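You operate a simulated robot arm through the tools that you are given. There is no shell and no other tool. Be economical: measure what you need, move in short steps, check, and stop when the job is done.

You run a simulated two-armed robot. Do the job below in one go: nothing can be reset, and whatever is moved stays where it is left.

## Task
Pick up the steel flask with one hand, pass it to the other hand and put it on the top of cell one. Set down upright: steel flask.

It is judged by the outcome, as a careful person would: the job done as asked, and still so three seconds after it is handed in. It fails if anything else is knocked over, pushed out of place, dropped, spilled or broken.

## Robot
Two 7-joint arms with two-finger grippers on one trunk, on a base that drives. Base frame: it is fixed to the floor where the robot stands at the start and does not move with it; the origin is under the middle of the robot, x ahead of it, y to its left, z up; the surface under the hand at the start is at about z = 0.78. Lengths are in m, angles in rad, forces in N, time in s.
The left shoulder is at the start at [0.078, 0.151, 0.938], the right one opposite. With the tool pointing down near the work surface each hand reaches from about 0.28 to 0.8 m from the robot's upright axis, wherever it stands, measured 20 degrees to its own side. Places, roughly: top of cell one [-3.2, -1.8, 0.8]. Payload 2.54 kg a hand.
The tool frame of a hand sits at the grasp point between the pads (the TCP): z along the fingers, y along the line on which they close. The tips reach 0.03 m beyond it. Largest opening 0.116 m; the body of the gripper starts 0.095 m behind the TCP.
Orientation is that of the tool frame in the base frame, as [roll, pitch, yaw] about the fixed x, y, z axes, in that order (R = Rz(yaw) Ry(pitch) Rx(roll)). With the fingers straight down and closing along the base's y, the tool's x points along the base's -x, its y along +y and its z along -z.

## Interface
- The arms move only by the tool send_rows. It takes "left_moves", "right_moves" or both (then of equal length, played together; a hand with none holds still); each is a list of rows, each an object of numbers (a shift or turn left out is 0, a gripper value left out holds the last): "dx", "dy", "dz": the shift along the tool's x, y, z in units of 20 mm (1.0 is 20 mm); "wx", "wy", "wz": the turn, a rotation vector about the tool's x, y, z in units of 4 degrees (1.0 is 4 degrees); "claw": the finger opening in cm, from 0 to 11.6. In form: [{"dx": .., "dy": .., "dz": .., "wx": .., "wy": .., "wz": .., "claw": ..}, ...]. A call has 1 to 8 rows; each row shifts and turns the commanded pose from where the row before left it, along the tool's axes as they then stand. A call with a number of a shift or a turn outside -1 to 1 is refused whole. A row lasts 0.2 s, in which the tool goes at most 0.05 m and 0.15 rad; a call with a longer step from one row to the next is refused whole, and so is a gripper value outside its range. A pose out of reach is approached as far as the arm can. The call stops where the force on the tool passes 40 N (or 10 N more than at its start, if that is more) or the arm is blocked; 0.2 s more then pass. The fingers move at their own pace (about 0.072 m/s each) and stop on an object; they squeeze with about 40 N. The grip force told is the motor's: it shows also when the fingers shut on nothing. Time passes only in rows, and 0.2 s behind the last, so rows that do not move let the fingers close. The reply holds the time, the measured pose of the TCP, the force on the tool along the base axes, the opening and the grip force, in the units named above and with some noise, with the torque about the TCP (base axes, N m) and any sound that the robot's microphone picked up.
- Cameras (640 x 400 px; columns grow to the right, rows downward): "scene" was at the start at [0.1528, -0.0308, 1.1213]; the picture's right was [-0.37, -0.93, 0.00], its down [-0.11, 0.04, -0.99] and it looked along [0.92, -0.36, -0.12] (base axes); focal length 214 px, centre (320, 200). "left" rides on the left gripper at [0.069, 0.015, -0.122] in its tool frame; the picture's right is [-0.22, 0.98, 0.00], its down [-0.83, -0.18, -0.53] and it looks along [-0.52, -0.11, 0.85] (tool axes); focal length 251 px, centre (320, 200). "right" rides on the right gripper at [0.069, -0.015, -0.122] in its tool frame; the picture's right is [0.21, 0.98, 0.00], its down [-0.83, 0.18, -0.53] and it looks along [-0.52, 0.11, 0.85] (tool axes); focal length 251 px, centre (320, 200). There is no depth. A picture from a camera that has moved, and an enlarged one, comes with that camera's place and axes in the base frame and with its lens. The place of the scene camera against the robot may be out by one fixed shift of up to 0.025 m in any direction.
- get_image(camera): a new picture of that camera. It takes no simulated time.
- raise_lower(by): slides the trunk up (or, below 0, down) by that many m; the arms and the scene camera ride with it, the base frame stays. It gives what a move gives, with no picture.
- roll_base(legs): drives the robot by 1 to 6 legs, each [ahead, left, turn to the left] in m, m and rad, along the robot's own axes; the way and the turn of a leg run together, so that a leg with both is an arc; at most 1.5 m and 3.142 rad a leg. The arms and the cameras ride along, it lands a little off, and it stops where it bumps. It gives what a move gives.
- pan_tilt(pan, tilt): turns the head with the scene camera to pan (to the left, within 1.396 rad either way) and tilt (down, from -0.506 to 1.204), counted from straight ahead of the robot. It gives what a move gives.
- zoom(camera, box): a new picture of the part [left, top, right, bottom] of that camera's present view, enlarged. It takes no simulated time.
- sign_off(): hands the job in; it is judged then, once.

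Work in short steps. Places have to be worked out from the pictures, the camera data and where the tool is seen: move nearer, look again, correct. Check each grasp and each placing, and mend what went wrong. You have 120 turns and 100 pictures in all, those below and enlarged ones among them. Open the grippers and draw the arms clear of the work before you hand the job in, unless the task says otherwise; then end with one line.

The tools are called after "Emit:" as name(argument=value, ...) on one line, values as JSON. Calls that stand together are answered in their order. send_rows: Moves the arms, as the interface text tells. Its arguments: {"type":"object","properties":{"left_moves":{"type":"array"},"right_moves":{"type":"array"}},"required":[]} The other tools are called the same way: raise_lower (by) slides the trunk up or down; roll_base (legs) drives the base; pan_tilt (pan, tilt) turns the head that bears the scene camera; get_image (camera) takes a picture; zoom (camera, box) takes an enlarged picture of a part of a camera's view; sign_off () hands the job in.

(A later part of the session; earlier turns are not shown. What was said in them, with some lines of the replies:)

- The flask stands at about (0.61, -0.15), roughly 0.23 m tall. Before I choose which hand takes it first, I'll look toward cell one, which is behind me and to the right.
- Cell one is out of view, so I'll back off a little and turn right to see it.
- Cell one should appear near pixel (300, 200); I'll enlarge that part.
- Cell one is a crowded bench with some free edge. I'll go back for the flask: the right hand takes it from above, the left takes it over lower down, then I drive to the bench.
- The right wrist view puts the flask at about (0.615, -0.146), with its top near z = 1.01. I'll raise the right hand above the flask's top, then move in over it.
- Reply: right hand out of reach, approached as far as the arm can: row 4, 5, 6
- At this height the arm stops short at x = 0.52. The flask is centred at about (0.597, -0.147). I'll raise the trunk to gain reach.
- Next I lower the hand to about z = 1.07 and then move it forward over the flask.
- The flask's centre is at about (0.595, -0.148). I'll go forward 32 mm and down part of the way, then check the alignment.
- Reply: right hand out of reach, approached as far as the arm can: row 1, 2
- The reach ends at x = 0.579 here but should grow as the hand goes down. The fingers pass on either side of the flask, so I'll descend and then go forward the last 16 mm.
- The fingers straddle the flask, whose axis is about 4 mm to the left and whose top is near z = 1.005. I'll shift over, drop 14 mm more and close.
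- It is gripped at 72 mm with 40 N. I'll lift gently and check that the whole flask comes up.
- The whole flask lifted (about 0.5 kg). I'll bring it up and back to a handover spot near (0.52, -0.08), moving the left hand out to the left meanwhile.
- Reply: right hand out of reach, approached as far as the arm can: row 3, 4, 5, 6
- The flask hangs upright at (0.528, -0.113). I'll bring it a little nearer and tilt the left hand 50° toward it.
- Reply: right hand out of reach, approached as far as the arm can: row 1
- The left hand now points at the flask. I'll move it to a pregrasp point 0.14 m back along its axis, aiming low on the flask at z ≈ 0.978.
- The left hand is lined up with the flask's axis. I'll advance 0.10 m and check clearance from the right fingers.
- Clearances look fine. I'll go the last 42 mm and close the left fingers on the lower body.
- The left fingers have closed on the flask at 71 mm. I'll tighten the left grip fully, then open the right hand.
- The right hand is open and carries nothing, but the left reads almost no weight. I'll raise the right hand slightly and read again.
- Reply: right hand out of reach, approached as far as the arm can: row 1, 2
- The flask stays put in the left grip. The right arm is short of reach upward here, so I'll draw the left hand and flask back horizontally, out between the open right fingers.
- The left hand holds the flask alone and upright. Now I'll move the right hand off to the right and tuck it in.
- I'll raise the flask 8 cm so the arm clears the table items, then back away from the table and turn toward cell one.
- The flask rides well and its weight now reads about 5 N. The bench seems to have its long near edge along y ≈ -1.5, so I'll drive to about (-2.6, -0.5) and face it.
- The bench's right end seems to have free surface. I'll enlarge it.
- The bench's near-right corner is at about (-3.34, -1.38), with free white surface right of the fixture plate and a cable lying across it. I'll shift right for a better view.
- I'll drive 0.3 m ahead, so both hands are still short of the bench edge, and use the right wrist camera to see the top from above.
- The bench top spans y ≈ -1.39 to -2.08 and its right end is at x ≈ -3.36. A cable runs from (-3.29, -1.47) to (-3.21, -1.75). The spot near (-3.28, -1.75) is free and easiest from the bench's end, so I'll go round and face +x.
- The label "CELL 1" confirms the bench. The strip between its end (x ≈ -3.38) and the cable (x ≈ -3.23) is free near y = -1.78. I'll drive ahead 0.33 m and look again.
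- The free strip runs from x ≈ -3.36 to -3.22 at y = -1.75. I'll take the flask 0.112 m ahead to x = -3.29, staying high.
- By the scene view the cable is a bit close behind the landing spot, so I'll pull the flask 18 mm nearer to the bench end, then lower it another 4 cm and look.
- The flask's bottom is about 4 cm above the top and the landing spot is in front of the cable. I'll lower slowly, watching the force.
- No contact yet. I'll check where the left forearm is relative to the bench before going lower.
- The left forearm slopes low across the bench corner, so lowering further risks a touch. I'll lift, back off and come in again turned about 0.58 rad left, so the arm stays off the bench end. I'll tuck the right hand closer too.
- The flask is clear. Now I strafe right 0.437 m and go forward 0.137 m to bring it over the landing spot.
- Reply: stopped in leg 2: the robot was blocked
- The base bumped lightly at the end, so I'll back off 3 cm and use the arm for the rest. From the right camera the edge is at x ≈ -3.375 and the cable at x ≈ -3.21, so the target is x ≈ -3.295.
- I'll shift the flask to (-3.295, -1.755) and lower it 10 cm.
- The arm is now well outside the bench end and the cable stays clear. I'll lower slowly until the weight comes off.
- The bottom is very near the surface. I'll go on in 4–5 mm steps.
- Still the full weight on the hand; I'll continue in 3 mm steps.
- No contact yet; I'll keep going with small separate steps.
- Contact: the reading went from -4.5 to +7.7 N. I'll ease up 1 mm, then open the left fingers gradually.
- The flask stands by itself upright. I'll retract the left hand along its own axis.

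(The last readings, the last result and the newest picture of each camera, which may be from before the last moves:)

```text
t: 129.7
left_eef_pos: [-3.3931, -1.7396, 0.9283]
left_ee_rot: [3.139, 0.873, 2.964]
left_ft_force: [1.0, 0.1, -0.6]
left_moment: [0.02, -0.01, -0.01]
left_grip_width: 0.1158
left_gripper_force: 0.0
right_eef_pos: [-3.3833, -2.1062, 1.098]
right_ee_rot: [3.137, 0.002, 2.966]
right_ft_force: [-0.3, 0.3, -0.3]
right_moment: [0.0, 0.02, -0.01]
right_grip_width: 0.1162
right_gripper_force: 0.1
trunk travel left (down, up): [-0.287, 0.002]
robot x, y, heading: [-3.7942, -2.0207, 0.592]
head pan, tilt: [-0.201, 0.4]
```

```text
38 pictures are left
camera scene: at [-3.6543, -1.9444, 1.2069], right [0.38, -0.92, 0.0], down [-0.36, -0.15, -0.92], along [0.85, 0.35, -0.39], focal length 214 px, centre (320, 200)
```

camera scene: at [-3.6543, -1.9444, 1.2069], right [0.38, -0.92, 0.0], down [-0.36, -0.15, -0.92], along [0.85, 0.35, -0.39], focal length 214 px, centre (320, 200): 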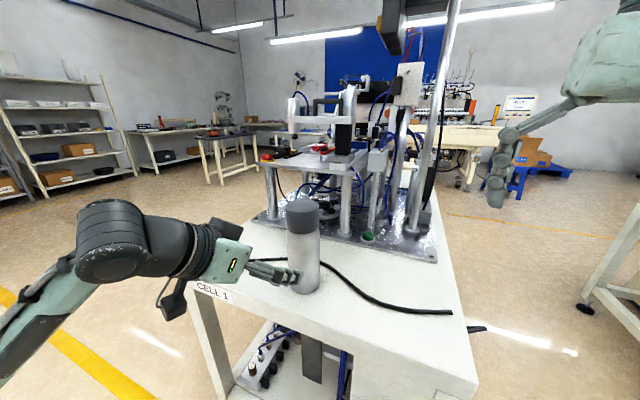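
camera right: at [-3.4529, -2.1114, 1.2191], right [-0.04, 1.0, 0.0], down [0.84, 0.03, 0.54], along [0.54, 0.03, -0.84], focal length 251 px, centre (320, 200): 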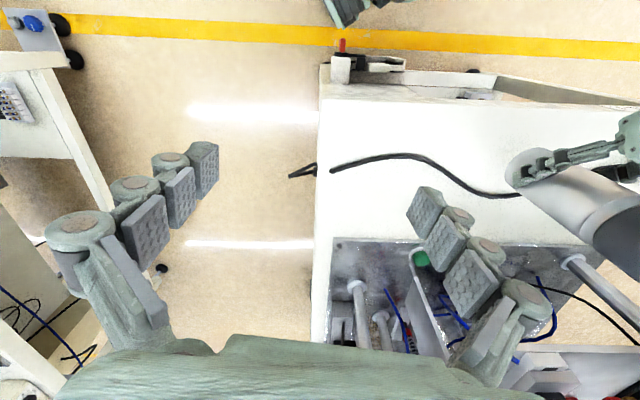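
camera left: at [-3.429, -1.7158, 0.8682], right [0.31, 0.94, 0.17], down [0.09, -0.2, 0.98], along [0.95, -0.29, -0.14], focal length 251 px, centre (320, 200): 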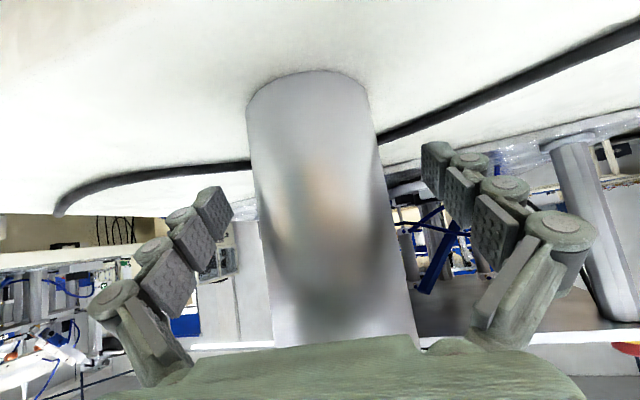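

Clear of the flask. I'll retract a little more, then back the robot away and check.

Emit:
send_rows(left_moves=[{"dz": -1}, {"dz": -1}, {"dz": -1}])

Emit:
roll_base(legs=[[-0.3, 0, 0]])

Emit:
get_image(camera="scene")

Emit:
zoom(camera="scene", box=[240, 100, 460, 300])

```text
t: 130.5
left_eef_pos: [-3.4384, -1.7313, 0.9658]
left_ee_rot: [3.14, 0.87, 2.963]
left_ft_force: [-0.2, 0.2, -0.4]
left_moment: [0.02, 0.01, -0.04]
left_grip_width: 0.1158
left_gripper_force: 0.0
right_eef_pos: [-3.3833, -2.1078, 1.0969]
right_ee_rot: [3.136, 0.004, 2.967]
right_ft_force: [1.0, -0.2, 0.3]
right_moment: [-0.01, 0.0, 0.0]
right_grip_width: 0.116
right_gripper_force: 0.1
trunk travel left (down, up): [-0.287, 0.002]
robot x, y, heading: [-3.7941, -2.021, 0.594]
head pan, tilt: [-0.201, 0.4]
```

```text
t: 132.6
left_eef_pos: [-3.6917, -1.9009, 0.9668]
left_ee_rot: [3.141, 0.873, 2.968]
left_ft_force: [-0.2, 0.5, 0.2]
left_moment: [0.02, -0.01, 0.0]
left_grip_width: 0.1158
left_gripper_force: 0.0
right_eef_pos: [-3.6352, -2.2779, 1.098]
right_ee_rot: [3.137, 0.003, 2.971]
right_ft_force: [-0.2, 0.5, -0.2]
right_moment: [-0.02, -0.02, 0.03]
right_grip_width: 0.116
right_gripper_force: 0.0
trunk travel left (down, up): [-0.287, 0.002]
robot x, y, heading: [-4.0459, -2.1935, 0.6]
head pan, tilt: [-0.201, 0.4]
```

```text
37 pictures are left
camera scene: at [-3.9068, -2.1149, 1.207], right [0.39, -0.92, 0.0], down [-0.36, -0.15, -0.92], along [0.85, 0.36, -0.39], focal length 214 px, centre (320, 200)
```

scene: 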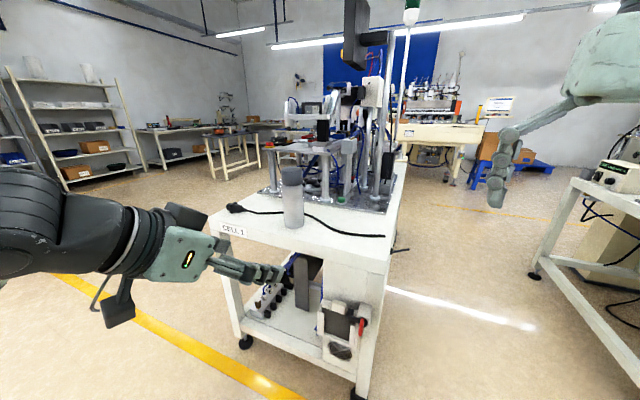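

```text
2.00 times, centred on (350, 200) of scene
camera zoom: at [-3.9068, -2.1149, 1.207], right [0.39, -0.92, 0.0], down [-0.36, -0.15, -0.92], along [0.85, 0.36, -0.39], focal length 429 px, centre (260, 200)
```

zoom: 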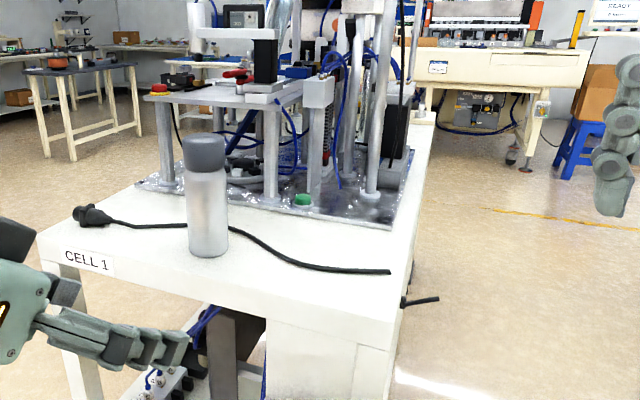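

The flask stands upright on CELL 1, the cable is undisturbed, and both grippers are open and clear. I'm handing it in.

Emit:
sign_off()

```text
The job is handed in.
```

The steel flask was picked up with the right hand, passed in the air to the left hand, and now stands upright on top of cell one. The base bumped lightly near the bench end once on the way in, and nothing looked moved afterwards.
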